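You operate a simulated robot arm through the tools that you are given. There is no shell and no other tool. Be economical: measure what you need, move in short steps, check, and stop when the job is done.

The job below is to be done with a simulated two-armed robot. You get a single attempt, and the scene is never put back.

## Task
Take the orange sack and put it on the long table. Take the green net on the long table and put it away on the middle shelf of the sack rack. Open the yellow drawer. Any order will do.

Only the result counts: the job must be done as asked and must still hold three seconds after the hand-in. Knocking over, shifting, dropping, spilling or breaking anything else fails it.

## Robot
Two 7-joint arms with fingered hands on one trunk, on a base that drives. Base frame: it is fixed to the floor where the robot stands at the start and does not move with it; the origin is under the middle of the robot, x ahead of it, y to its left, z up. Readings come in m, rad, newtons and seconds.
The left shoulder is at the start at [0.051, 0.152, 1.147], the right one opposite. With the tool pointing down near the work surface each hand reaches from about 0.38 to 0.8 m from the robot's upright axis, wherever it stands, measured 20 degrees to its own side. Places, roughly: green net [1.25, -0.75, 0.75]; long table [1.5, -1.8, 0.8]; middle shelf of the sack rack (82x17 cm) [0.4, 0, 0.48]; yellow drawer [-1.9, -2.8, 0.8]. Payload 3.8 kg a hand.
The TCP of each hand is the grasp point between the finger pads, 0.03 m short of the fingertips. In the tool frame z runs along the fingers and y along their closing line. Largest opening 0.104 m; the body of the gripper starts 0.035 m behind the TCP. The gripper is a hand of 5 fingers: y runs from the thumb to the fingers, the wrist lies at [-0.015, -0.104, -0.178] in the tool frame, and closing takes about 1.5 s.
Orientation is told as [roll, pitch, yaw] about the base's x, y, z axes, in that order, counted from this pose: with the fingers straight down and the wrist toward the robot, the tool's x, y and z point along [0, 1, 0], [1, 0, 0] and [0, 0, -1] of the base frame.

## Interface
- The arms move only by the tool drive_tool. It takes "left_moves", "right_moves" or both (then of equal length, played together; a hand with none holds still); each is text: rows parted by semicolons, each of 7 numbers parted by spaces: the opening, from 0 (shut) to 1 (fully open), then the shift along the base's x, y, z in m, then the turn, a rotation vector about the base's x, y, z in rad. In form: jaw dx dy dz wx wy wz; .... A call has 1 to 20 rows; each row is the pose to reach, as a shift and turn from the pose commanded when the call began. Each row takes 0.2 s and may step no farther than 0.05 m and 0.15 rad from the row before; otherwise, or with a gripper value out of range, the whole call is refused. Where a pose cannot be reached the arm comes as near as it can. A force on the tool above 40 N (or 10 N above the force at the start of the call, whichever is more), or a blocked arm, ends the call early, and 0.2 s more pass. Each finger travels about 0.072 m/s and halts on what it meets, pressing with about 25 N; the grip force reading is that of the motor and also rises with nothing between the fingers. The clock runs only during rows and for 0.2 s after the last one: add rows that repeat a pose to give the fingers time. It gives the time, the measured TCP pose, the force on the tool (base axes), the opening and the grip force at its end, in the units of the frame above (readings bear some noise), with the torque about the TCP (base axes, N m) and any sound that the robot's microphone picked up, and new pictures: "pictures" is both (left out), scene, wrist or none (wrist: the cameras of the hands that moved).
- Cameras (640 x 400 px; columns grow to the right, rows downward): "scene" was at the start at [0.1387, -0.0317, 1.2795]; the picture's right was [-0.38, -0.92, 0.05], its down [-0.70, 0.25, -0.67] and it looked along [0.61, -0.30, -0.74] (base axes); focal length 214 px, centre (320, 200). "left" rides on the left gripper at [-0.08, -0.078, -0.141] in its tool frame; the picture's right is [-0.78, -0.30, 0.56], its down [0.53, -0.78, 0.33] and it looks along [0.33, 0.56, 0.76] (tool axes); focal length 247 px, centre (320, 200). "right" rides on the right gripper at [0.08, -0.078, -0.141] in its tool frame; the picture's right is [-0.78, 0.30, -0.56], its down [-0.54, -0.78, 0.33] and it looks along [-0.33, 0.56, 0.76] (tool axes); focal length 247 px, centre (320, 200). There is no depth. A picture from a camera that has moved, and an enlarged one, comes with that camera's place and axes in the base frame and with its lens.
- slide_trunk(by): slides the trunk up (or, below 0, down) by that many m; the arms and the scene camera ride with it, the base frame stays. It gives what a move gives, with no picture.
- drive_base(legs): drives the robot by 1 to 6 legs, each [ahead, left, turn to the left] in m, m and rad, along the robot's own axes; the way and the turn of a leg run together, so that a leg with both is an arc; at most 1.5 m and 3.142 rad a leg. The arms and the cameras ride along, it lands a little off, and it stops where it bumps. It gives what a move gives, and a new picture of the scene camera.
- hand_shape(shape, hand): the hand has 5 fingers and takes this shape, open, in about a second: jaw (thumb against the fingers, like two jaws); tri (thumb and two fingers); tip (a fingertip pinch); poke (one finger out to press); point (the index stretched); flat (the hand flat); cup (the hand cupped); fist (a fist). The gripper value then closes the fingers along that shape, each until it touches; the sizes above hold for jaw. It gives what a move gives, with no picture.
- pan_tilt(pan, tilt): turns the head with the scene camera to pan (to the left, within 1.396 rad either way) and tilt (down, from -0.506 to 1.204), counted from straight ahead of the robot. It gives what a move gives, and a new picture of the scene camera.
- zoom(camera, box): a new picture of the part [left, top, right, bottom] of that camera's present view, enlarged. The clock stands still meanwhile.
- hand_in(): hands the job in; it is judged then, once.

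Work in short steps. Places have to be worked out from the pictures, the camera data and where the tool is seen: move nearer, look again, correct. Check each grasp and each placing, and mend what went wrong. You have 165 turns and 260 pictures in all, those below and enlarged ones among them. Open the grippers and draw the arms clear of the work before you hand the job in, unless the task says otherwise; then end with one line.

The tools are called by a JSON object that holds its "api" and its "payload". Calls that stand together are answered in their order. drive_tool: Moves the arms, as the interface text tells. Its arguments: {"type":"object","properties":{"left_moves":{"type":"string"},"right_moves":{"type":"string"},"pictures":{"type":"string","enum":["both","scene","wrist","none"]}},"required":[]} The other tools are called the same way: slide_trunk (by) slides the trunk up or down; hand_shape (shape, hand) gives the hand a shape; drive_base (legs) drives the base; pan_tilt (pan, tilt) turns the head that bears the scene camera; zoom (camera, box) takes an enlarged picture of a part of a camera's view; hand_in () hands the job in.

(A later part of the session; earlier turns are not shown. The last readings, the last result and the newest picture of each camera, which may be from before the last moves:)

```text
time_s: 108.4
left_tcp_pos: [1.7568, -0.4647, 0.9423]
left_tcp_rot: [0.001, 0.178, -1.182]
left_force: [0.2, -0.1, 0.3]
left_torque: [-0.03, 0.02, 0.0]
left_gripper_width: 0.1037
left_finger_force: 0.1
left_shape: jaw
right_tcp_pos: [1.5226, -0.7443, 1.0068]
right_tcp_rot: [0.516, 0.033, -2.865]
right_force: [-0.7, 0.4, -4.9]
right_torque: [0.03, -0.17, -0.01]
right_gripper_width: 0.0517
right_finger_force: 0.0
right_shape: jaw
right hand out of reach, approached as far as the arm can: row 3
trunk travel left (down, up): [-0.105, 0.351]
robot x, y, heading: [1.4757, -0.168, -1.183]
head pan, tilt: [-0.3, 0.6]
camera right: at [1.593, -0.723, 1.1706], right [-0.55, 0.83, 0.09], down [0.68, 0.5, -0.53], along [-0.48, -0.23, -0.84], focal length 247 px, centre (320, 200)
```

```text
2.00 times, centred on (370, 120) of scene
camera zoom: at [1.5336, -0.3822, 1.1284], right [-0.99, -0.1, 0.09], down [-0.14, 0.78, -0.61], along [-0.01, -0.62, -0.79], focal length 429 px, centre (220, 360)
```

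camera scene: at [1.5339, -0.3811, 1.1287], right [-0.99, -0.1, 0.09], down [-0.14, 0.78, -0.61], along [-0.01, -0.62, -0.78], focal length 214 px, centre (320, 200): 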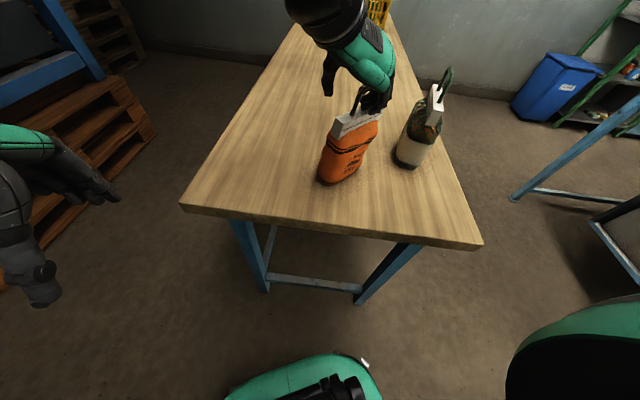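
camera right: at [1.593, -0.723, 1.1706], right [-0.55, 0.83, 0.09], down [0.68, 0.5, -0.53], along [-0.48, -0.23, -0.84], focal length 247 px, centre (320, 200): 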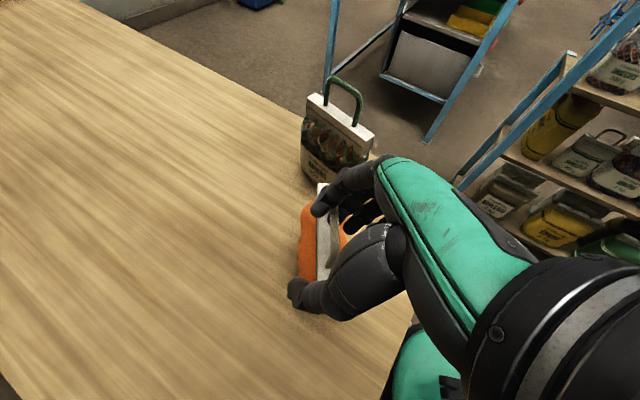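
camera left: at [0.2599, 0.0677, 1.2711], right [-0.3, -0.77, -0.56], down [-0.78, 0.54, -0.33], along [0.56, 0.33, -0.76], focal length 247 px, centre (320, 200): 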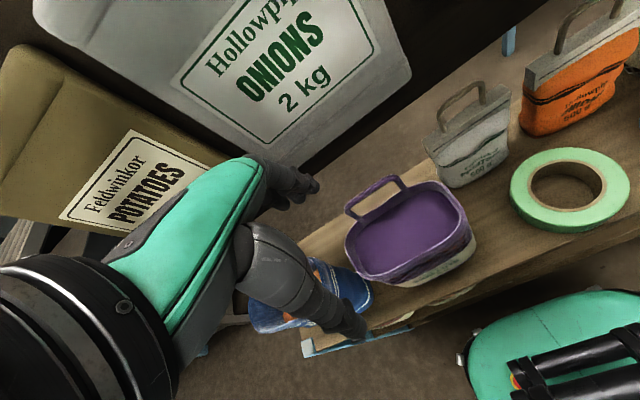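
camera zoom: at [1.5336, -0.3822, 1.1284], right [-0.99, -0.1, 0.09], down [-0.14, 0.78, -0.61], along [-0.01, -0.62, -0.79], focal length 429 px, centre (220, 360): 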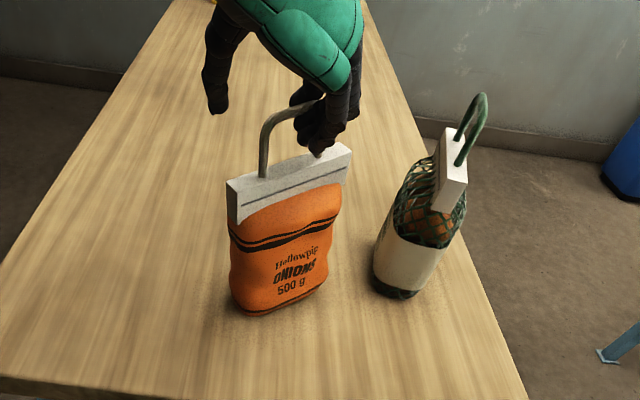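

A finger still hooks the handle (5 N hanging). I lower it back and look closely with the wrist camera to see which way to free it.

{"api": "drive_tool", "payload": {"right_moves": "0.5 0 0 -0.01 0 0 0; 0.5 0 0 -0.02 0 0 0; 0.5 0 0 -0.028 0 0 0", "pictures": "none"}}

{"api": "zoom", "payload": {"camera": "right", "box": [240, 120, 460, 340]}}

{"api": "zoom", "payload": {"camera": "scene", "box": [320, 40, 420, 140]}}

```text
time_s: 109.2
left_tcp_pos: [1.7547, -0.4646, 0.9429]
left_tcp_rot: [0.001, 0.176, -1.18]
left_force: [-0.1, 0.1, 0.1]
left_torque: [0.0, -0.02, 0.0]
left_gripper_width: 0.1039
left_finger_force: 0.0
left_shape: jaw
right_tcp_pos: [1.5226, -0.7429, 0.9815]
right_tcp_rot: [0.521, 0.033, -2.87]
right_force: [-0.4, -2.0, 3.1]
right_torque: [-0.02, 0.14, 0.1]
right_gripper_width: 0.0522
right_finger_force: 0.0
right_shape: jaw
trunk travel left (down, up): [-0.105, 0.351]
robot x, y, heading: [1.475, -0.1721, -1.185]
head pan, tilt: [-0.3, 0.6]
```

```text
1.82 times, centred on (350, 230) of right
camera zoom: at [1.5929, -0.7219, 1.1442], right [-0.54, 0.83, 0.09], down [0.68, 0.5, -0.53], along [-0.49, -0.23, -0.84], focal length 449 px, centre (266, 146)
```

zoom: 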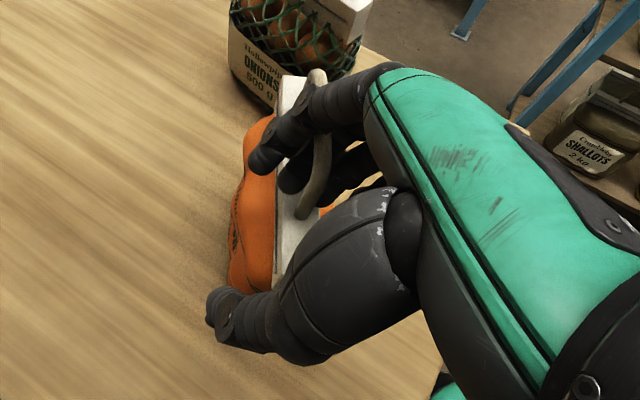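

```text
4.00 times, centred on (370, 90) of scene
camera zoom: at [1.5334, -0.3814, 1.1287], right [-0.99, -0.1, 0.09], down [-0.14, 0.78, -0.61], along [-0.01, -0.62, -0.78], focal length 858 px, centre (120, 640)
```

zoom: 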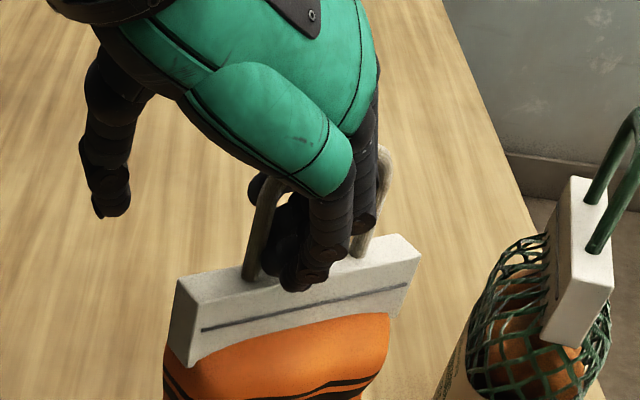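

The arch lies between the index and the other fingers, which pass under it away from the robot. I pull the hand back level toward the robot (+y) to unthread them.

{"api": "drive_tool", "payload": {"right_moves": "0.5 0 0.01 0.003 0 0 0; 0.5 0 0.02 0.003 0 0 0; 0.5 0 0.03 0.003 0 0 0", "pictures": "wrist"}}

{"api": "zoom", "payload": {"camera": "scene", "box": [280, 40, 440, 200]}}

```text
time_s: 110.0
left_tcp_pos: [1.756, -0.4656, 0.9419]
left_tcp_rot: [0.002, 0.176, -1.182]
left_force: [-0.1, -0.4, 0.3]
left_torque: [0.0, 0.04, -0.05]
left_gripper_width: 0.1037
left_finger_force: 0.1
left_shape: jaw
right_tcp_pos: [1.5222, -0.7136, 0.9835]
right_tcp_rot: [0.519, 0.031, -2.87]
right_force: [-0.4, -0.9, 0.1]
right_torque: [-0.04, 0.03, -0.01]
right_gripper_width: 0.0522
right_finger_force: 0.0
right_shape: jaw
trunk travel left (down, up): [-0.105, 0.351]
robot x, y, heading: [1.4761, -0.1697, -1.184]
head pan, tilt: [-0.3, 0.6]
camera right: at [1.5932, -0.6924, 1.1462], right [-0.54, 0.83, 0.09], down [0.68, 0.5, -0.53], along [-0.49, -0.23, -0.84], focal length 247 px, centre (320, 200)
```

right: 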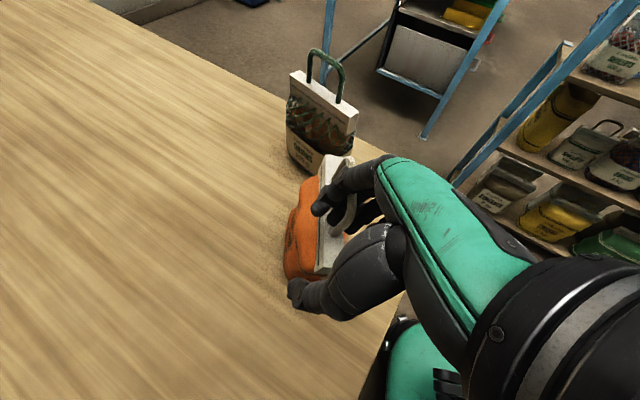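

```text
2.50 times, centred on (360, 120) of scene
camera zoom: at [1.5335, -0.3817, 1.1285], right [-0.99, -0.1, 0.09], down [-0.14, 0.78, -0.61], along [-0.01, -0.62, -0.79], focal length 536 px, centre (220, 400)
```

zoom: 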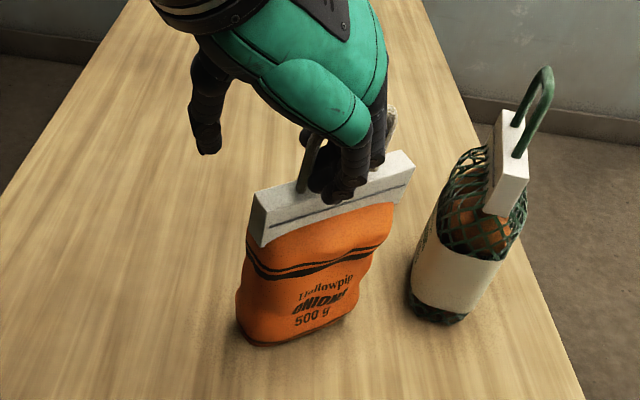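

The sack stands still and force is near nil, though fingers are still near the arch. I keep pulling back in small steps.

{"api": "drive_tool", "payload": {"right_moves": "0.5 0 0.01 0 0 0 0; 0.5 0 0.02 0 0 0 0; 0.5 0 0.03 0 0 0 0", "pictures": "wrist"}}

{"api": "zoom", "payload": {"camera": "scene", "box": [280, 40, 440, 200]}}

```text
time_s: 110.8
left_tcp_pos: [1.7558, -0.4644, 0.9434]
left_tcp_rot: [0.003, 0.177, -1.182]
left_force: [1.0, 0.9, -0.9]
left_torque: [-0.01, 0.01, 0.01]
left_gripper_width: 0.104
left_finger_force: 0.1
left_shape: jaw
right_tcp_pos: [1.5193, -0.6835, 0.9812]
right_tcp_rot: [0.519, 0.035, -2.868]
right_force: [0.5, -1.1, -2.5]
right_torque: [-0.07, -0.13, -0.02]
right_gripper_width: 0.0517
right_finger_force: 0.0
right_shape: jaw
right hand out of reach, approached as far as the arm can: row 3
trunk travel left (down, up): [-0.105, 0.351]
robot x, y, heading: [1.4781, -0.1733, -1.181]
head pan, tilt: [-0.3, 0.6]
camera right: at [1.5884, -0.6634, 1.1459], right [-0.55, 0.83, 0.09], down [0.68, 0.5, -0.53], along [-0.48, -0.23, -0.85], focal length 247 px, centre (320, 200)
```

right: 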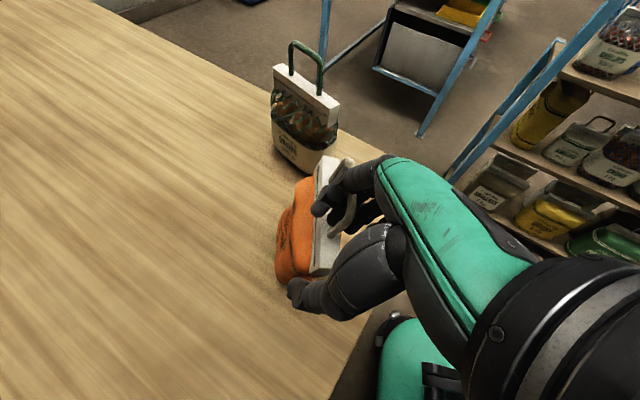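

```text
2.50 times, centred on (360, 120) of scene
camera zoom: at [1.5335, -0.3818, 1.1285], right [-0.99, -0.1, 0.09], down [-0.14, 0.78, -0.61], along [-0.01, -0.62, -0.79], focal length 536 px, centre (220, 400)
```

zoom: 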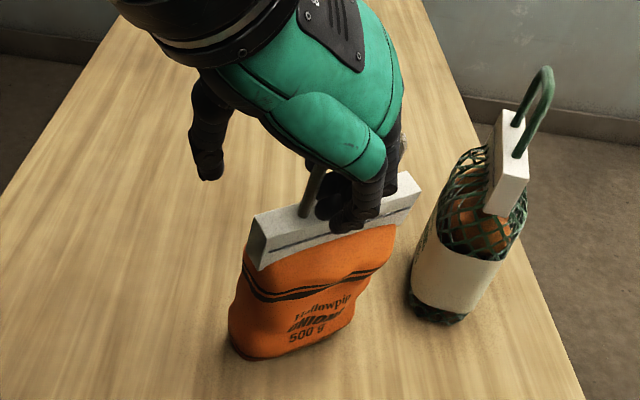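

The sack follows the hand, so the arch sits between two fingers. I move the hand back to where the sack stood upright, straighten the fingers by opening further, and will then withdraw along the finger axis.

{"api": "drive_tool", "payload": {"right_moves": "0.5 0 -0.012 0 0 0 0; 0.5 0 -0.025 0 0 0 0; 0.6 0 -0.03 0 0 0 0; 0.7 0 -0.03 0 0 0 0; 0.8 0 -0.03 0 0 0 0; 0.9 0 -0.03 0 0 0 0; 0.9 0 -0.03 0 0 0 0", "pictures": "none"}}

{"api": "zoom", "payload": {"camera": "right", "box": [240, 120, 460, 340]}}

{"api": "zoom", "payload": {"camera": "scene", "box": [280, 40, 440, 200]}}

```text
time_s: 112.4
left_tcp_pos: [1.7555, -0.4655, 0.9423]
left_tcp_rot: [0.002, 0.177, -1.18]
left_force: [-0.6, 0.1, 0.2]
left_torque: [0.0, 0.0, 0.03]
left_gripper_width: 0.1041
left_finger_force: 0.1
left_shape: jaw
right_tcp_pos: [1.518, -0.7151, 0.9825]
right_tcp_rot: [0.518, 0.033, -2.87]
right_force: [1.6, 0.2, 1.0]
right_torque: [-0.02, 0.04, 0.0]
right_gripper_width: 0.0934
right_finger_force: 0.0
right_shape: jaw
trunk travel left (down, up): [-0.105, 0.351]
robot x, y, heading: [1.4746, -0.1722, -1.181]
head pan, tilt: [-0.3, 0.6]
```

```text
1.82 times, centred on (350, 230) of right
camera zoom: at [1.5892, -0.6932, 1.1459], right [-0.54, 0.83, 0.09], down [0.68, 0.5, -0.53], along [-0.49, -0.23, -0.84], focal length 449 px, centre (266, 146)
```

zoom: 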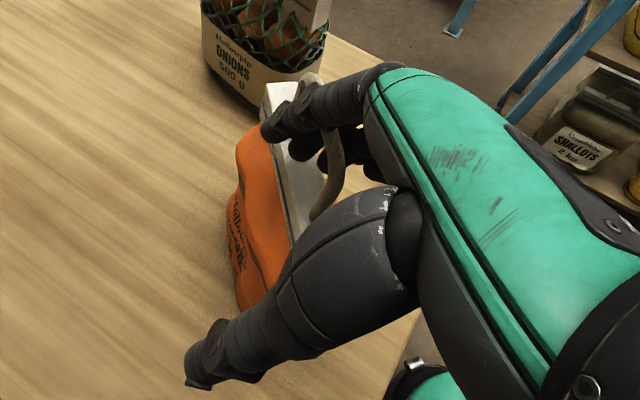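

```text
2.50 times, centred on (360, 120) of scene
camera zoom: at [1.5337, -0.3816, 1.1286], right [-0.99, -0.1, 0.09], down [-0.14, 0.78, -0.61], along [-0.01, -0.62, -0.79], focal length 536 px, centre (220, 400)
```

zoom: 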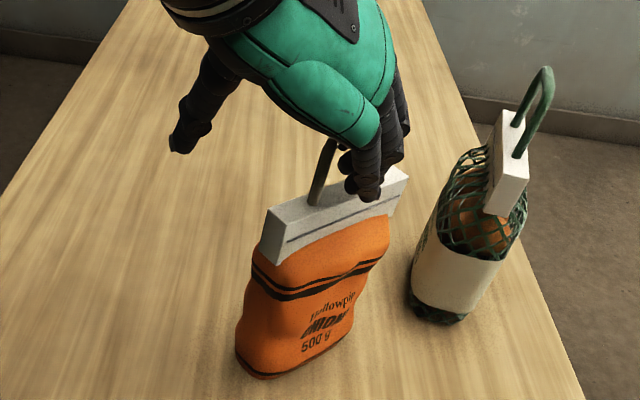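

The tube lies between the index (above) and the middle finger (below), both near straight now. I withdraw along the finger axis.

{"api": "drive_tool", "payload": {"right_moves": "1 -0.001 0.005 0.009 0 0 0; 1 -0.003 0.01 0.017 0 0 0; 1 -0.004 0.015 0.026 0 0 0; 1 -0.005 0.02 0.034 0 0 0", "pictures": "none"}}

{"api": "zoom", "payload": {"camera": "right", "box": [240, 120, 460, 340]}}

{"api": "zoom", "payload": {"camera": "scene", "box": [280, 40, 440, 200]}}

```text
time_s: 113.4
left_tcp_pos: [1.7561, -0.4655, 0.9415]
left_tcp_rot: [0.001, 0.175, -1.182]
left_force: [0.1, 0.3, -0.2]
left_torque: [-0.02, -0.02, 0.03]
left_gripper_width: 0.1038
left_finger_force: 0.1
left_shape: jaw
right_tcp_pos: [1.5121, -0.6934, 1.0171]
right_tcp_rot: [0.52, 0.032, -2.87]
right_force: [-0.1, 0.1, 0.0]
right_torque: [0.0, -0.03, -0.01]
right_gripper_width: 0.1035
right_finger_force: 0.0
right_shape: jaw
trunk travel left (down, up): [-0.105, 0.351]
robot x, y, heading: [1.4786, -0.1724, -1.184]
head pan, tilt: [-0.3, 0.6]
```

```text
1.82 times, centred on (350, 230) of right
camera zoom: at [1.5838, -0.6725, 1.18], right [-0.54, 0.83, 0.09], down [0.68, 0.5, -0.53], along [-0.49, -0.23, -0.84], focal length 449 px, centre (266, 146)
```

zoom: 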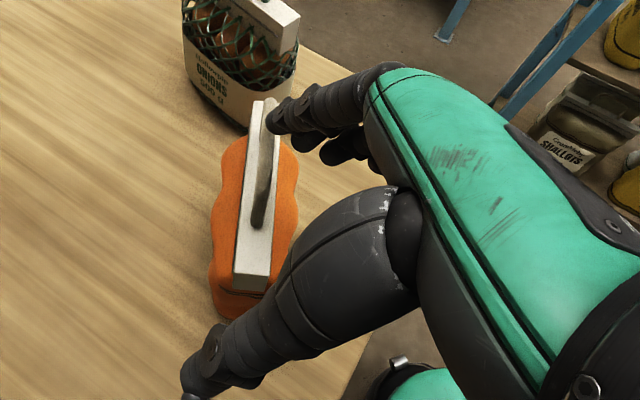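

```text
2.50 times, centred on (360, 120) of scene
camera zoom: at [1.5335, -0.3812, 1.1287], right [-0.99, -0.1, 0.09], down [-0.14, 0.78, -0.61], along [-0.01, -0.62, -0.78], focal length 536 px, centre (220, 400)
```

zoom: 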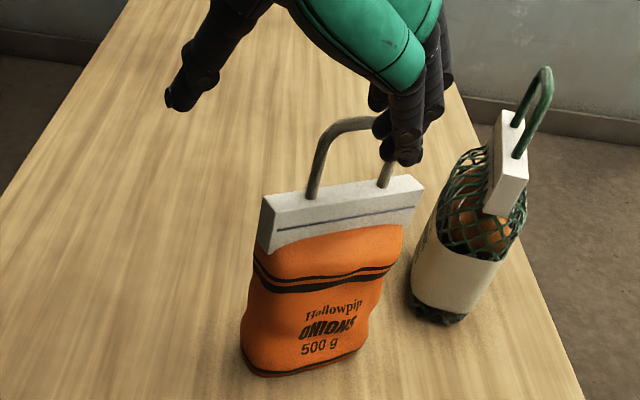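

The sack is free and standing upright on the table. I raise the right hand well clear and draw it back; the net will be taken with the left hand so that the wrist stays away from the sack.

{"api": "drive_tool", "payload": {"right_moves": "1 -0.005 0.015 0.03 0 0 0; 1 -0.01 0.03 0.06 0 0 0; 1 -0.02 0.05 0.1 0 0 0; 1 -0.03 0.07 0.14 0 0 0; 1 -0.04 0.1 0.17 0 0 0; 1 -0.05 0.13 0.19 0 0 0; 1 -0.06 0.17 0.2 0 0 0", "pictures": "scene"}}

```text
time_s: 115.0
left_tcp_pos: [1.756, -0.4636, 0.9432]
left_tcp_rot: [0.001, 0.176, -1.183]
left_force: [0.1, -0.7, -0.3]
left_torque: [-0.01, 0.02, 0.0]
left_gripper_width: 0.1042
left_finger_force: 0.0
left_shape: jaw
right_tcp_pos: [1.4145, -0.5478, 1.1756]
right_tcp_rot: [0.524, 0.036, -2.863]
right_force: [-0.5, -0.2, -0.4]
right_torque: [-0.02, 0.0, 0.02]
right_gripper_width: 0.1036
right_finger_force: 0.0
right_shape: jaw
right hand out of reach, approached as far as the arm can: row 2, 3, 4, 5, 6, 7
trunk travel left (down, up): [-0.105, 0.351]
robot x, y, heading: [1.4735, -0.173, -1.18]
head pan, tilt: [-0.3, 0.6]
camera scene: at [1.5331, -0.3805, 1.1289], right [-0.99, -0.1, 0.09], down [-0.14, 0.78, -0.61], along [-0.01, -0.62, -0.78], focal length 214 px, centre (320, 200)
```

scene: 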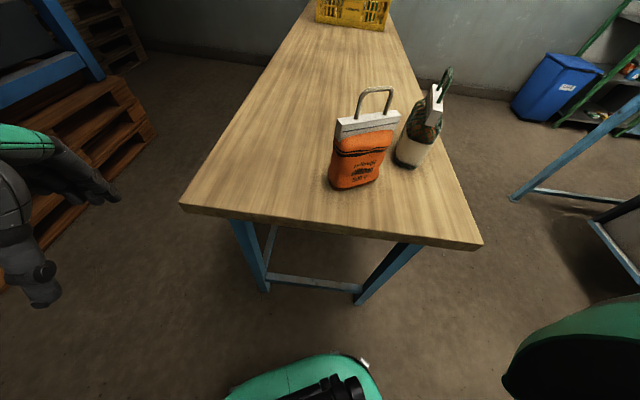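

The sack stands well at about (1.46, -0.70). I back off, straighten to face -y, shift right to x about 1.2 and come forward so the left hand faces the net.

{"api": "drive_base", "payload": {"legs": [[-0.12, 0, 0], [0, 0, -0.39], [0, -0.23, 0], [0.1, 0, 0]]}}

{"api": "pan_tilt", "payload": {"pan": 0.1, "tilt": 0.6}}

{"api": "zoom", "payload": {"camera": "left", "box": [0, 0, 640, 400]}}

```text
time_s: 119.5
left_tcp_pos: [1.3495, -0.54, 0.9428]
left_tcp_rot: [0.002, 0.177, -1.57]
left_force: [-0.1, -0.1, -1.1]
left_torque: [-0.01, -0.01, -0.01]
left_gripper_width: 0.1041
left_finger_force: 0.1
left_shape: jaw
right_tcp_pos: [1.0019, -0.489, 1.1756]
right_tcp_rot: [0.523, 0.039, 3.033]
right_force: [0.8, -0.2, 0.4]
right_torque: [-0.03, 0.02, 0.0]
right_gripper_width: 0.1036
right_finger_force: 0.0
right_shape: jaw
trunk travel left (down, up): [-0.105, 0.351]
robot x, y, heading: [1.199, -0.1626, -1.57]
head pan, tilt: [-0.3, 0.6]
camera scene: at [1.1738, -0.3783, 1.1285], right [-0.96, 0.28, 0.09], down [0.17, 0.77, -0.61], along [-0.24, -0.57, -0.79], focal length 214 px, centre (320, 200)
```

scene: 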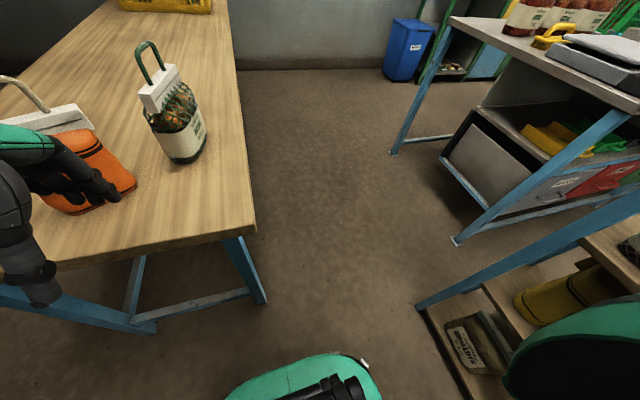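

```text
time_s: 120.3
left_tcp_pos: [1.3487, -0.539, 0.942]
left_tcp_rot: [0.001, 0.177, -1.568]
left_force: [-0.1, -0.1, 0.5]
left_torque: [-0.03, -0.03, -0.01]
left_gripper_width: 0.1037
left_finger_force: 0.0
left_shape: jaw
right_tcp_pos: [1.0008, -0.4878, 1.175]
right_tcp_rot: [0.525, 0.035, 3.033]
right_force: [0.3, 0.1, -0.7]
right_torque: [0.0, 0.01, 0.01]
right_gripper_width: 0.1035
right_finger_force: 0.0
right_shape: jaw
trunk travel left (down, up): [-0.105, 0.351]
robot x, y, heading: [1.2001, -0.16, -1.564]
head pan, tilt: [0.099, 0.6]
camera scene: at [1.2087, -0.3807, 1.1275], right [-0.99, -0.1, -0.03], down [-0.06, 0.79, -0.61], along [0.08, -0.6, -0.8], focal length 214 px, centre (320, 200)
```

scene: 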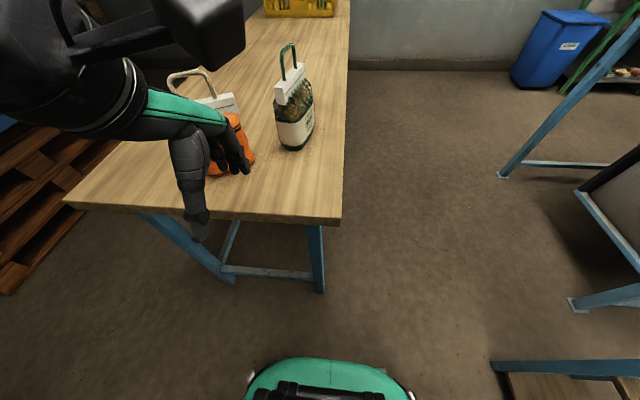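

```text
1.00 times, centred on (320, 200) of left (not enlarged: the box is as wide or as high as the picture)
camera zoom: at [1.2689, -0.4876, 1.0951], right [-0.78, 0.39, -0.5], down [0.53, 0.82, -0.19], along [0.34, -0.41, -0.85], focal length 247 px, centre (320, 200)
```

zoom: 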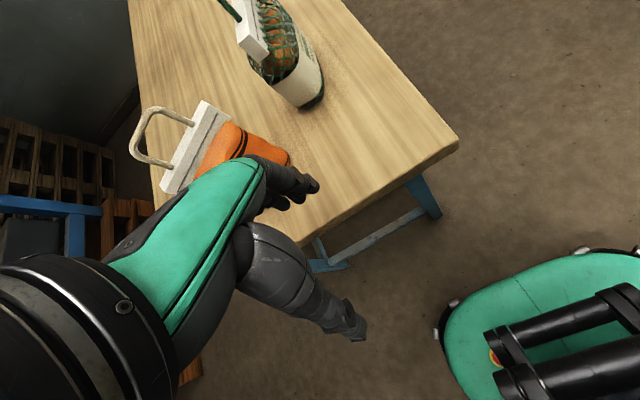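

I level the left hand and raise it, then turn it +90 degrees, mirroring what worked on the right.

{"api": "drive_tool", "payload": {"left_moves": "1 0 0 0.045 -0.09 0 0; 1 0 -0.01 0.09 -0.177 0 0; 1 0 -0.03 0.13 -0.177 0 0", "pictures": "none"}}

{"api": "drive_tool", "payload": {"left_moves": "1 0 -0.01 0 0 0 0.14; 1 0 -0.02 0 0 0 0.28; 1 0 -0.03 0 0 0 0.42; 1 0 -0.04 0 0 0 0.56; 1 0 -0.05 0 0 0 0.7; 1 0 -0.06 0 0 0 0.84; 1 0 -0.06 0 0 0 0.98; 1 0 -0.06 0 0 0 1.12; 1 0 -0.06 0 0 0 1.26; 1 0 -0.06 0 0 0 1.4; 1 0 -0.06 0 0 0 1.54; 1 0 -0.06 0 0 0 1.57", "pictures": "wrist"}}

```text
time_s: 121.1
left_tcp_pos: [1.3487, -0.5703, 1.0742]
left_tcp_rot: [0.003, -0.001, -1.569]
left_force: [1.1, -0.6, -0.4]
left_torque: [-0.01, -0.02, 0.03]
left_gripper_width: 0.1039
left_finger_force: 0.0
left_shape: jaw
right_tcp_pos: [1.0007, -0.4885, 1.1755]
right_tcp_rot: [0.522, 0.036, 3.032]
right_force: [0.3, 0.4, -0.2]
right_torque: [0.0, -0.01, -0.03]
right_gripper_width: 0.1038
right_finger_force: 0.1
right_shape: jaw
trunk travel left (down, up): [-0.105, 0.351]
robot x, y, heading: [1.2006, -0.1605, -1.566]
head pan, tilt: [0.099, 0.6]
```

```text
time_s: 123.7
left_tcp_pos: [1.3485, -0.6321, 1.0682]
left_tcp_rot: [0.0, 0.001, 0.005]
left_force: [0.3, -0.7, 0.4]
left_torque: [-0.03, 0.03, -0.01]
left_gripper_width: 0.1039
left_finger_force: 0.1
left_shape: jaw
left hand out of reach, approached as far as the arm can: row 11, 12
right_tcp_pos: [1.0006, -0.4877, 1.176]
right_tcp_rot: [0.521, 0.037, 3.033]
right_force: [-0.4, 0.1, 0.4]
right_torque: [-0.01, 0.01, 0.01]
right_gripper_width: 0.1035
right_finger_force: 0.0
right_shape: jaw
trunk travel left (down, up): [-0.105, 0.351]
robot x, y, heading: [1.2036, -0.1603, -1.569]
head pan, tilt: [0.099, 0.6]
camera left: at [1.2715, -0.7128, 1.2092], right [-0.29, -0.78, -0.56], down [-0.78, 0.53, -0.33], along [0.55, 0.34, -0.76], focal length 247 px, centre (320, 200)
```

left: 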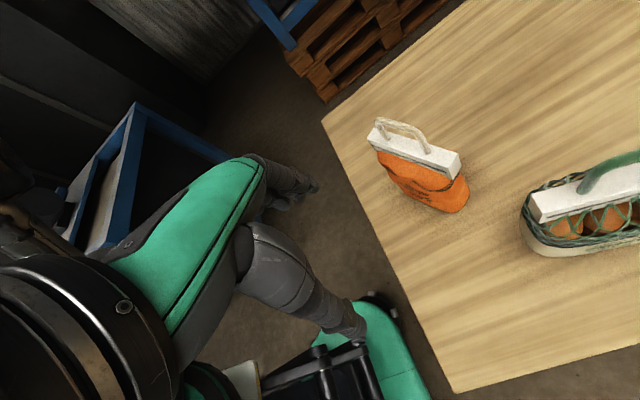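

The net's near bar end is at y about -0.79, so its centre is near (1.325, -0.845). I now slant the left hand 60 degrees forward and bring it in line behind the handle.

{"api": "drive_tool", "payload": {"left_moves": "0.85 -0.003 -0.01 0 -0.13 0 0; 0.85 -0.006 -0.02 0 -0.26 0 0; 0.85 -0.01 -0.03 0 -0.39 0 0; 0.85 -0.015 -0.04 0 -0.52 0 0; 0.85 -0.02 -0.05 0 -0.65 0 0; 0.85 -0.023 -0.06 0 -0.78 0 0; 0.85 -0.023 -0.07 0 -0.91 0 0; 0.85 -0.023 -0.08 0 -1.04 0 0; 0.85 -0.023 -0.08 0 -1.04 0 0", "pictures": "both"}}

```text
time_s: 125.7
left_tcp_pos: [1.3428, -0.7416, 1.0885]
left_tcp_rot: [-1.038, 0.001, -0.003]
left_force: [-0.1, -0.3, 1.1]
left_torque: [-0.01, 0.01, -0.01]
left_gripper_width: 0.0888
left_finger_force: 0.1
left_shape: jaw
left hand out of reach, approached as far as the arm can: row 7, 8, 9
right_tcp_pos: [1.0012, -0.4876, 1.1754]
right_tcp_rot: [0.524, 0.037, 3.035]
right_force: [0.2, 0.5, -0.3]
right_torque: [0.01, 0.0, -0.03]
right_gripper_width: 0.1036
right_finger_force: 0.0
right_shape: jaw
trunk travel left (down, up): [-0.105, 0.351]
robot x, y, heading: [1.1973, -0.1607, -1.567]
head pan, tilt: [0.099, 0.6]
camera scene: at [1.2091, -0.3805, 1.1276], right [-0.99, -0.1, -0.03], down [-0.06, 0.79, -0.61], along [0.08, -0.6, -0.8], focal length 214 px, centre (320, 200)
camera left: at [1.2664, -0.6613, 1.2283], right [-0.3, -0.87, 0.39], down [-0.78, -0.01, -0.63], along [0.55, -0.49, -0.67], focal length 247 px, centre (320, 200)
```

scene: 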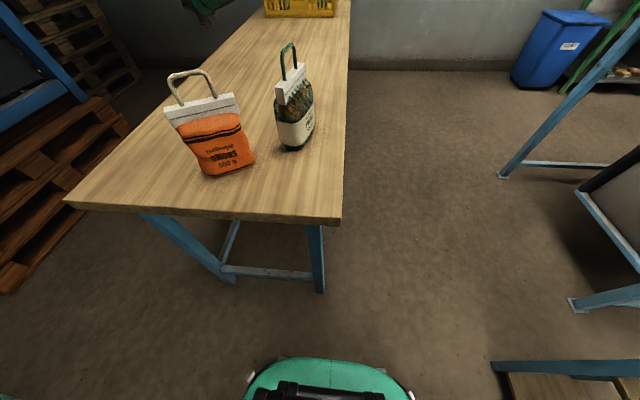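
left: 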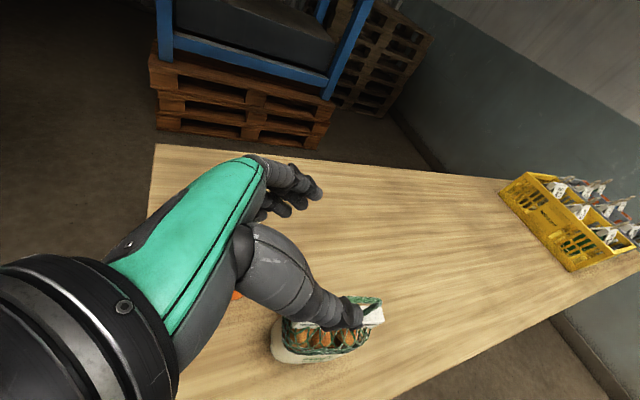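

The bar runs from about (1.319, -0.77) to (1.304, -0.906). I align the hand to it and lower to a stand-off 0.1 m short along the slant.

{"api": "drive_tool", "payload": {"left_moves": "0.85 -0.008 0 -0.03 0 0 -0.05; 0.85 -0.015 -0.005 -0.06 0 0 -0.11; 0.85 -0.02 -0.01 -0.09 0 0 -0.11; 0.85 -0.02 -0.01 -0.093 0 0 -0.11", "pictures": "both"}}

```text
time_s: 126.7
left_tcp_pos: [1.3236, -0.752, 0.9939]
left_tcp_rot: [-1.036, 0.001, -0.112]
left_force: [0.6, 0.1, 0.5]
left_torque: [-0.01, 0.05, 0.03]
left_gripper_width: 0.0888
left_finger_force: 0.1
left_shape: jaw
right_tcp_pos: [1.0009, -0.4887, 1.1756]
right_tcp_rot: [0.524, 0.037, 3.034]
right_force: [0.0, 0.6, -1.3]
right_torque: [0.0, 0.0, -0.02]
right_gripper_width: 0.104
right_finger_force: 0.0
right_shape: jaw
trunk travel left (down, up): [-0.105, 0.351]
robot x, y, heading: [1.2026, -0.1604, -1.567]
head pan, tilt: [0.099, 0.6]
camera scene: at [1.2089, -0.3808, 1.1276], right [-0.99, -0.1, -0.03], down [-0.06, 0.79, -0.61], along [0.08, -0.6, -0.8], focal length 214 px, centre (320, 200)
camera left: at [1.2559, -0.6637, 1.1357], right [-0.39, -0.84, 0.39], down [-0.77, 0.07, -0.63], along [0.5, -0.54, -0.68], focal length 247 px, centre (320, 200)
```

scene: 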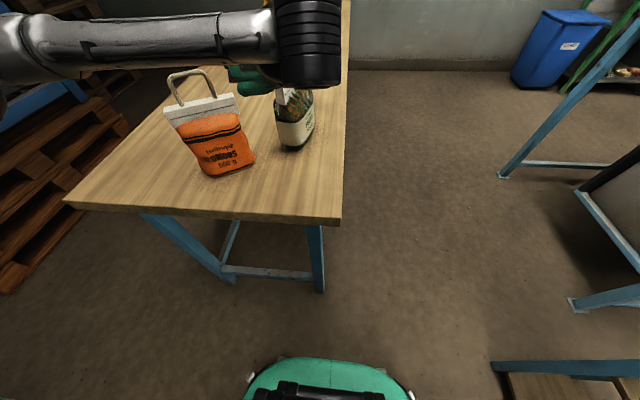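
left: 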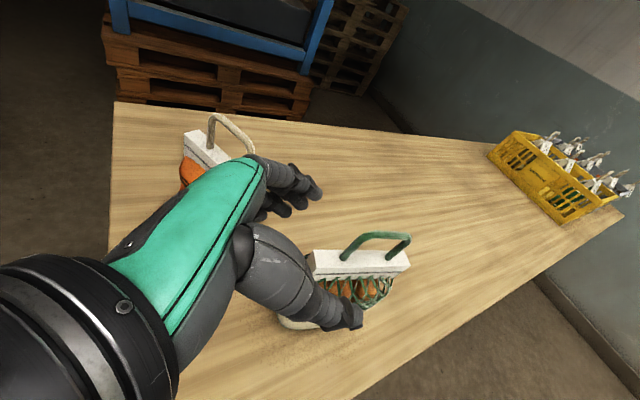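

The handle is centred near (1.325, -0.86) with its top at about 0.965. I slide in along the slant with the fingers straddling it.

{"api": "drive_tool", "payload": {"left_moves": "0.85 0 -0.025 -0.012 0 0 -0.03; 0.85 0 -0.05 -0.025 0 0 -0.05; 0.85 0.001 -0.075 -0.038 0 0 -0.05; 0.85 0.001 -0.096 -0.049 0 0 -0.05; 0.85 0.001 -0.096 -0.049 0 0 -0.05", "pictures": "wrist"}}

{"api": "zoom", "payload": {"camera": "left", "box": [220, 120, 460, 340]}}

```text
time_s: 127.9
left_tcp_pos: [1.3246, -0.8486, 0.9458]
left_tcp_rot: [-1.039, -0.001, -0.158]
left_force: [0.2, -0.8, -0.3]
left_torque: [0.01, 0.02, -0.03]
left_gripper_width: 0.0886
left_finger_force: 0.1
left_shape: jaw
right_tcp_pos: [1.0026, -0.4887, 1.176]
right_tcp_rot: [0.524, 0.037, 3.035]
right_force: [0.3, 0.0, 0.8]
right_torque: [0.03, -0.03, 0.0]
right_gripper_width: 0.1037
right_finger_force: 0.0
right_shape: jaw
trunk travel left (down, up): [-0.105, 0.351]
robot x, y, heading: [1.2025, -0.1568, -1.567]
head pan, tilt: [0.099, 0.6]
camera left: at [1.261, -0.7561, 1.0865], right [-0.43, -0.82, 0.39], down [-0.77, 0.11, -0.63], along [0.47, -0.57, -0.67], focal length 247 px, centre (320, 200)
```

left: 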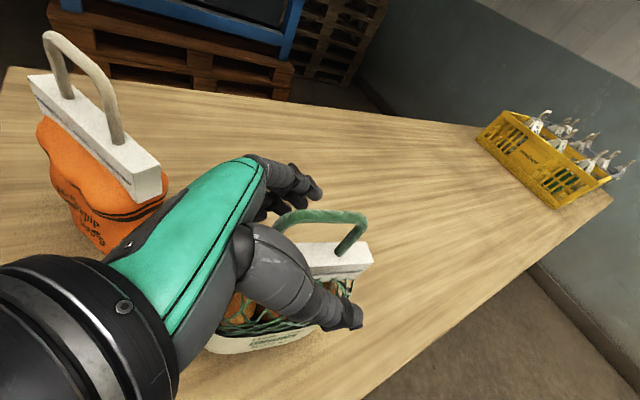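

```text
1.82 times, centred on (340, 230) of left
camera zoom: at [1.261, -0.7561, 1.0865], right [-0.43, -0.82, 0.39], down [-0.77, 0.11, -0.63], along [0.47, -0.57, -0.67], focal length 449 px, centre (284, 146)
```

zoom: 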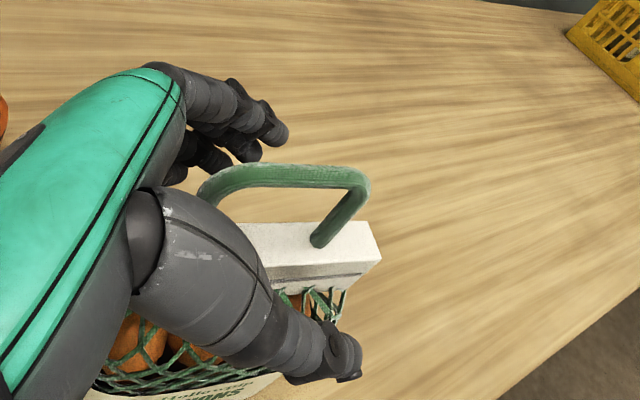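

The hand straddles the handle; the grasp point is just below the tube, so I raise 0.01 m and close gently.

{"api": "drive_tool", "payload": {"left_moves": "0.85 0 0 0.01 0 0 0; 0.7 0 0 0.01 0 0 0; 0.5 0 0 0.01 0 0 0; 0.35 0 0 0.01 0 0 0; 0.2 0 0 0.01 0 0 0; 0.1 0 0 0.01 0 0 0; 0 0 0 0.01 0 0 0; 0 0 0 0.01 0 0 0; 0 0 0 0.01 0 0 0", "pictures": "none"}}

{"api": "zoom", "payload": {"camera": "left", "box": [220, 120, 460, 340]}}

```text
time_s: 129.9
left_tcp_pos: [1.3238, -0.8476, 0.9549]
left_tcp_rot: [-1.039, 0.003, -0.159]
left_force: [0.6, 1.9, -0.3]
left_torque: [-0.01, 0.07, -0.07]
left_gripper_width: 0.0027
left_finger_force: 25.1
left_shape: jaw
right_tcp_pos: [1.0005, -0.4884, 1.1748]
right_tcp_rot: [0.522, 0.036, 3.033]
right_force: [-0.5, 0.3, -0.2]
right_torque: [-0.01, 0.05, 0.0]
right_gripper_width: 0.1037
right_finger_force: 0.1
right_shape: jaw
trunk travel left (down, up): [-0.105, 0.351]
robot x, y, heading: [1.1983, -0.1591, -1.569]
head pan, tilt: [0.099, 0.6]
```

```text
1.82 times, centred on (340, 230) of left
camera zoom: at [1.261, -0.7562, 1.0961], right [-0.43, -0.82, 0.39], down [-0.77, 0.11, -0.63], along [0.47, -0.57, -0.68], focal length 449 px, centre (284, 146)
```

zoom: 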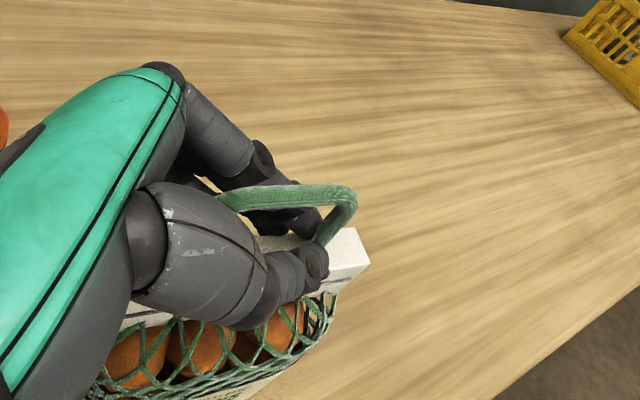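

The fingers closed under the tube, inside the arch. A pinch on the tube itself is steadier, so I reopen partly, rise 0.018 m and close again.

{"api": "drive_tool", "payload": {"left_moves": "0.25 0 0 0 0 0 0; 0.45 0 0 0 0 0 0; 0.5 0 0 0 0 0 0; 0.5 0 0 0.009 0 0 0; 0.5 0 0 0.018 0 0 0; 0.35 0 0 0.018 0 0 0; 0.2 0 0 0.018 0 0 0; 0.1 0 0 0.018 0 0 0; 0 0 0 0.018 0 0 0; 0 0 0 0.018 0 0 0; 0 0 0 0.018 0 0 0", "pictures": "none"}}

{"api": "zoom", "payload": {"camera": "left", "box": [220, 120, 460, 340]}}

```text
time_s: 132.3
left_tcp_pos: [1.3227, -0.8484, 0.9734]
left_tcp_rot: [-1.039, 0.001, -0.16]
left_force: [-0.1, 0.3, -0.3]
left_torque: [0.01, -0.1, 0.0]
left_gripper_width: 0.0002
left_finger_force: 25.2
left_shape: jaw
right_tcp_pos: [1.0015, -0.4867, 1.1752]
right_tcp_rot: [0.525, 0.037, 3.033]
right_force: [0.4, -0.4, 0.4]
right_torque: [-0.03, -0.01, 0.01]
right_gripper_width: 0.1039
right_finger_force: 0.1
right_shape: jaw
trunk travel left (down, up): [-0.105, 0.351]
robot x, y, heading: [1.1961, -0.1615, -1.57]
head pan, tilt: [0.099, 0.6]
```

```text
1.82 times, centred on (340, 230) of left
camera zoom: at [1.2606, -0.756, 1.1144], right [-0.43, -0.82, 0.39], down [-0.77, 0.11, -0.63], along [0.47, -0.57, -0.67], focal length 449 px, centre (284, 146)
```

zoom: 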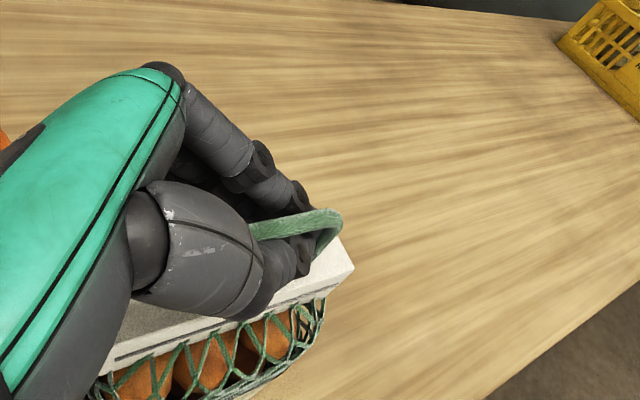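

Now the index closed above the tube and the rest below. The tube is in between, so I reopen, lower 0.009 m and close once more to pinch it.

{"api": "drive_tool", "payload": {"left_moves": "0.25 0 0 0 0 0 0; 0.45 0 0 0 0 0 0; 0.5 0 0 0 0 0 0; 0.5 0 0 -0.009 0 0 0; 0.35 0 0 -0.009 0 0 0; 0.2 0 0 -0.009 0 0 0; 0.1 0 0 -0.009 0 0 0; 0 0 0 -0.009 0 0 0; 0 0 0 -0.009 0 0 0; 0 0 0 -0.009 0 0 0", "pictures": "none"}}

{"api": "zoom", "payload": {"camera": "left", "box": [220, 120, 460, 340]}}

```text
time_s: 134.5
left_tcp_pos: [1.3251, -0.8475, 0.9642]
left_tcp_rot: [-1.038, -0.002, -0.157]
left_force: [1.6, 1.3, -0.2]
left_torque: [0.0, -0.14, 0.04]
left_gripper_width: 0.0
left_finger_force: 24.4
left_shape: jaw
right_tcp_pos: [1.0019, -0.4875, 1.176]
right_tcp_rot: [0.524, 0.038, 3.033]
right_force: [-0.2, -0.1, 0.9]
right_torque: [0.0, -0.02, 0.0]
right_gripper_width: 0.1037
right_finger_force: 0.0
right_shape: jaw
trunk travel left (down, up): [-0.105, 0.351]
robot x, y, heading: [1.1973, -0.1618, -1.573]
head pan, tilt: [0.099, 0.6]
```

```text
1.82 times, centred on (340, 230) of left
camera zoom: at [1.2611, -0.7557, 1.1052], right [-0.43, -0.82, 0.39], down [-0.77, 0.11, -0.63], along [0.47, -0.57, -0.67], focal length 449 px, centre (284, 146)
```

zoom: 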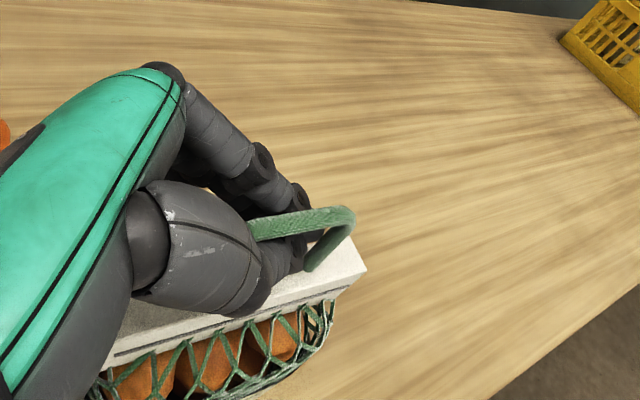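

The index lies against the tube from behind with the other fingers beneath; it is caged either way. I lift 0.04 m and see how it hangs.

{"api": "drive_tool", "payload": {"left_moves": "0 0 0 0.01 0 0 0; 0 0 0 0.02 0 0 0; 0 0 0 0.04 0 0 0; 0 0 0 0.06 0 0 0", "pictures": "both"}}

```text
time_s: 135.5
left_tcp_pos: [1.3251, -0.8479, 1.0232]
left_tcp_rot: [-1.038, -0.001, -0.156]
left_force: [-0.2, -0.2, -4.8]
left_torque: [-0.07, -0.13, 0.01]
left_gripper_width: 0.0
left_finger_force: 24.7
left_shape: jaw
right_tcp_pos: [0.9996, -0.488, 1.1755]
right_tcp_rot: [0.522, 0.035, 3.034]
right_force: [-0.9, 0.2, -0.2]
right_torque: [0.03, 0.0, -0.01]
right_gripper_width: 0.1039
right_finger_force: 0.1
right_shape: jaw
trunk travel left (down, up): [-0.105, 0.351]
robot x, y, heading: [1.1988, -0.1615, -1.568]
head pan, tilt: [0.099, 0.6]
camera scene: at [1.2085, -0.3814, 1.1274], right [-0.99, -0.1, -0.03], down [-0.06, 0.79, -0.6], along [0.08, -0.6, -0.8], focal length 214 px, centre (320, 200)
camera left: at [1.2613, -0.7571, 1.1649], right [-0.43, -0.82, 0.38], down [-0.77, 0.11, -0.63], along [0.47, -0.57, -0.68], focal length 247 px, centre (320, 200)
```

scene: 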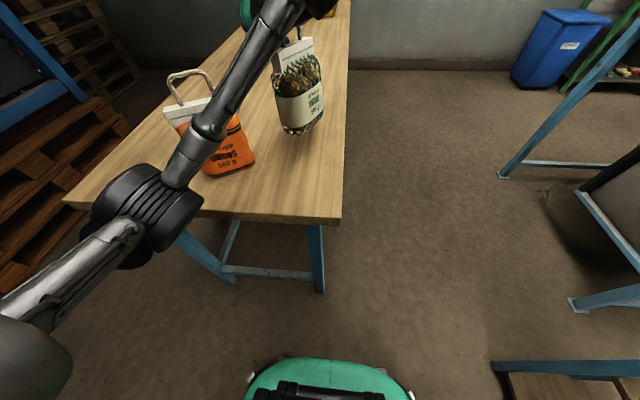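
left: 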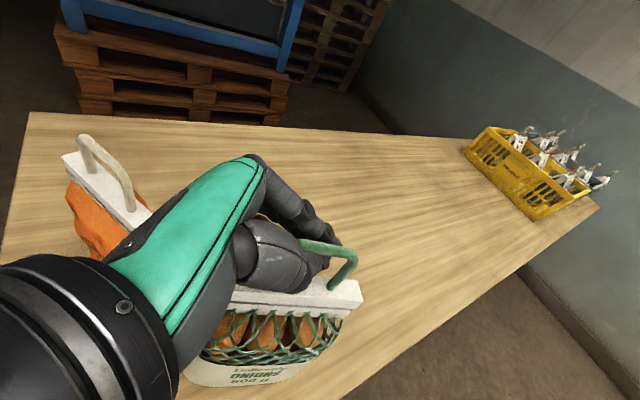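

The net hangs level on the hand (4.8 N). I lift it higher, clear of the sack, before backing away.

{"api": "drive_tool", "payload": {"left_moves": "0 0 0.01 0.04 0 0 0; 0 -0.01 0.02 0.08 0 0 0; 0 -0.02 0.03 0.12 0 0 0; 0 -0.02 0.05 0.14 0 0 0", "pictures": "none"}}

{"api": "drive_base", "payload": {"legs": [[-0.3, 0, 0]]}}

```text
time_s: 136.5
left_tcp_pos: [1.3045, -0.7972, 1.1664]
left_tcp_rot: [-1.038, 0.002, -0.158]
left_force: [0.6, 0.1, -4.7]
left_torque: [-0.02, -0.13, -0.01]
left_gripper_width: 0.0
left_finger_force: 25.1
left_shape: jaw
right_tcp_pos: [1.0019, -0.4869, 1.1745]
right_tcp_rot: [0.524, 0.037, 3.033]
right_force: [0.1, 0.1, -1.7]
right_torque: [0.0, -0.04, 0.04]
right_gripper_width: 0.1039
right_finger_force: 0.0
right_shape: jaw
trunk travel left (down, up): [-0.105, 0.351]
robot x, y, heading: [1.2016, -0.1577, -1.564]
head pan, tilt: [0.099, 0.6]
```

```text
time_s: 138.6
left_tcp_pos: [1.3059, -0.4972, 1.1638]
left_tcp_rot: [-1.035, 0.0, -0.155]
left_force: [-0.5, 0.2, -5.0]
left_torque: [-0.03, -0.13, 0.0]
left_gripper_width: 0.0001
left_finger_force: 25.2
left_shape: jaw
right_tcp_pos: [1.0016, -0.1887, 1.174]
right_tcp_rot: [0.522, 0.038, 3.038]
right_force: [0.1, 0.3, 0.6]
right_torque: [-0.01, -0.05, 0.01]
right_gripper_width: 0.1035
right_finger_force: 0.2
right_shape: jaw
trunk travel left (down, up): [-0.105, 0.351]
robot x, y, heading: [1.1967, 0.1391, -1.564]
head pan, tilt: [0.099, 0.6]
camera scene: at [1.2085, -0.0812, 1.1272], right [-0.99, -0.1, -0.03], down [-0.06, 0.79, -0.6], along [0.09, -0.6, -0.8], focal length 214 px, centre (320, 200)
```

scene: 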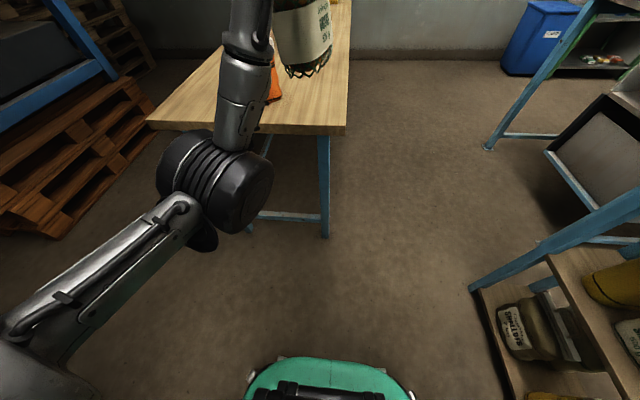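

I shift left to x about 1.4 so the turn clears the board, then turn right to face the back of the rack.

{"api": "drive_base", "payload": {"legs": [[0, 0.2, 0], [0, 0, -1.57]]}}

{"api": "pan_tilt", "payload": {"pan": 0, "tilt": 0.45}}

```text
time_s: 144.0
left_tcp_pos: [0.7595, 0.0363, 1.1642]
left_tcp_rot: [-1.039, 0.002, -1.731]
left_force: [-0.3, -0.8, -5.2]
left_torque: [-0.07, 0.03, -0.01]
left_gripper_width: 0.0
left_finger_force: 24.8
left_shape: jaw
right_tcp_pos: [1.071, 0.339, 1.1753]
right_tcp_rot: [0.521, 0.038, 1.461]
right_force: [-0.3, -0.2, -0.4]
right_torque: [0.0, 0.02, -0.01]
right_gripper_width: 0.1039
right_finger_force: 0.1
right_shape: jaw
trunk travel left (down, up): [-0.105, 0.351]
robot x, y, heading: [1.3951, 0.1409, -3.141]
head pan, tilt: [0.099, 0.6]
camera scene: at [1.1757, 0.1333, 1.1273], right [-0.09, 0.99, -0.03], down [0.79, 0.06, -0.6], along [-0.6, -0.08, -0.8], focal length 214 px, centre (320, 200)
```

scene: 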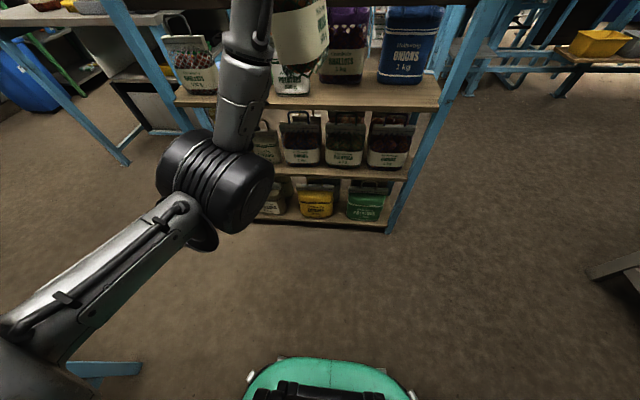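

```text
time_s: 144.7
left_tcp_pos: [0.7593, 0.0361, 1.165]
left_tcp_rot: [-1.037, 0.002, -1.732]
left_force: [-0.2, -0.5, -4.9]
left_torque: [-0.1, 0.03, -0.01]
left_gripper_width: 0.0
left_finger_force: 25.1
left_shape: jaw
right_tcp_pos: [1.0698, 0.3399, 1.1762]
right_tcp_rot: [0.521, 0.037, 1.464]
right_force: [0.8, 0.2, 0.0]
right_torque: [-0.02, -0.01, 0.0]
right_gripper_width: 0.1037
right_finger_force: 0.0
right_shape: jaw
trunk travel left (down, up): [-0.105, 0.351]
robot x, y, heading: [1.4017, 0.1441, -3.143]
head pan, tilt: [0.0, 0.45]
camera scene: at [1.1677, 0.142, 1.1389], right [0.0, 1.0, 0.0], down [0.7, 0.0, -0.72], along [-0.72, 0.0, -0.7], focal length 214 px, centre (320, 200)
```

scene: 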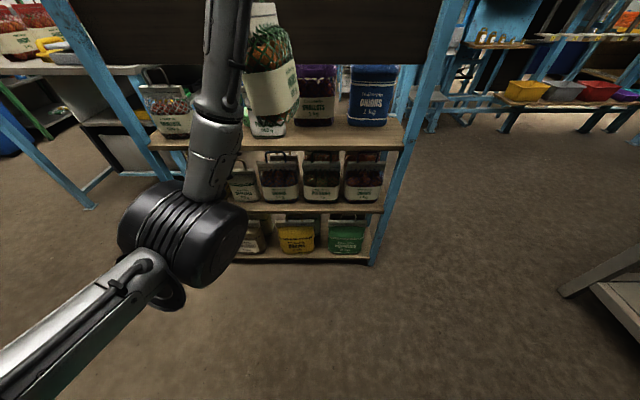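

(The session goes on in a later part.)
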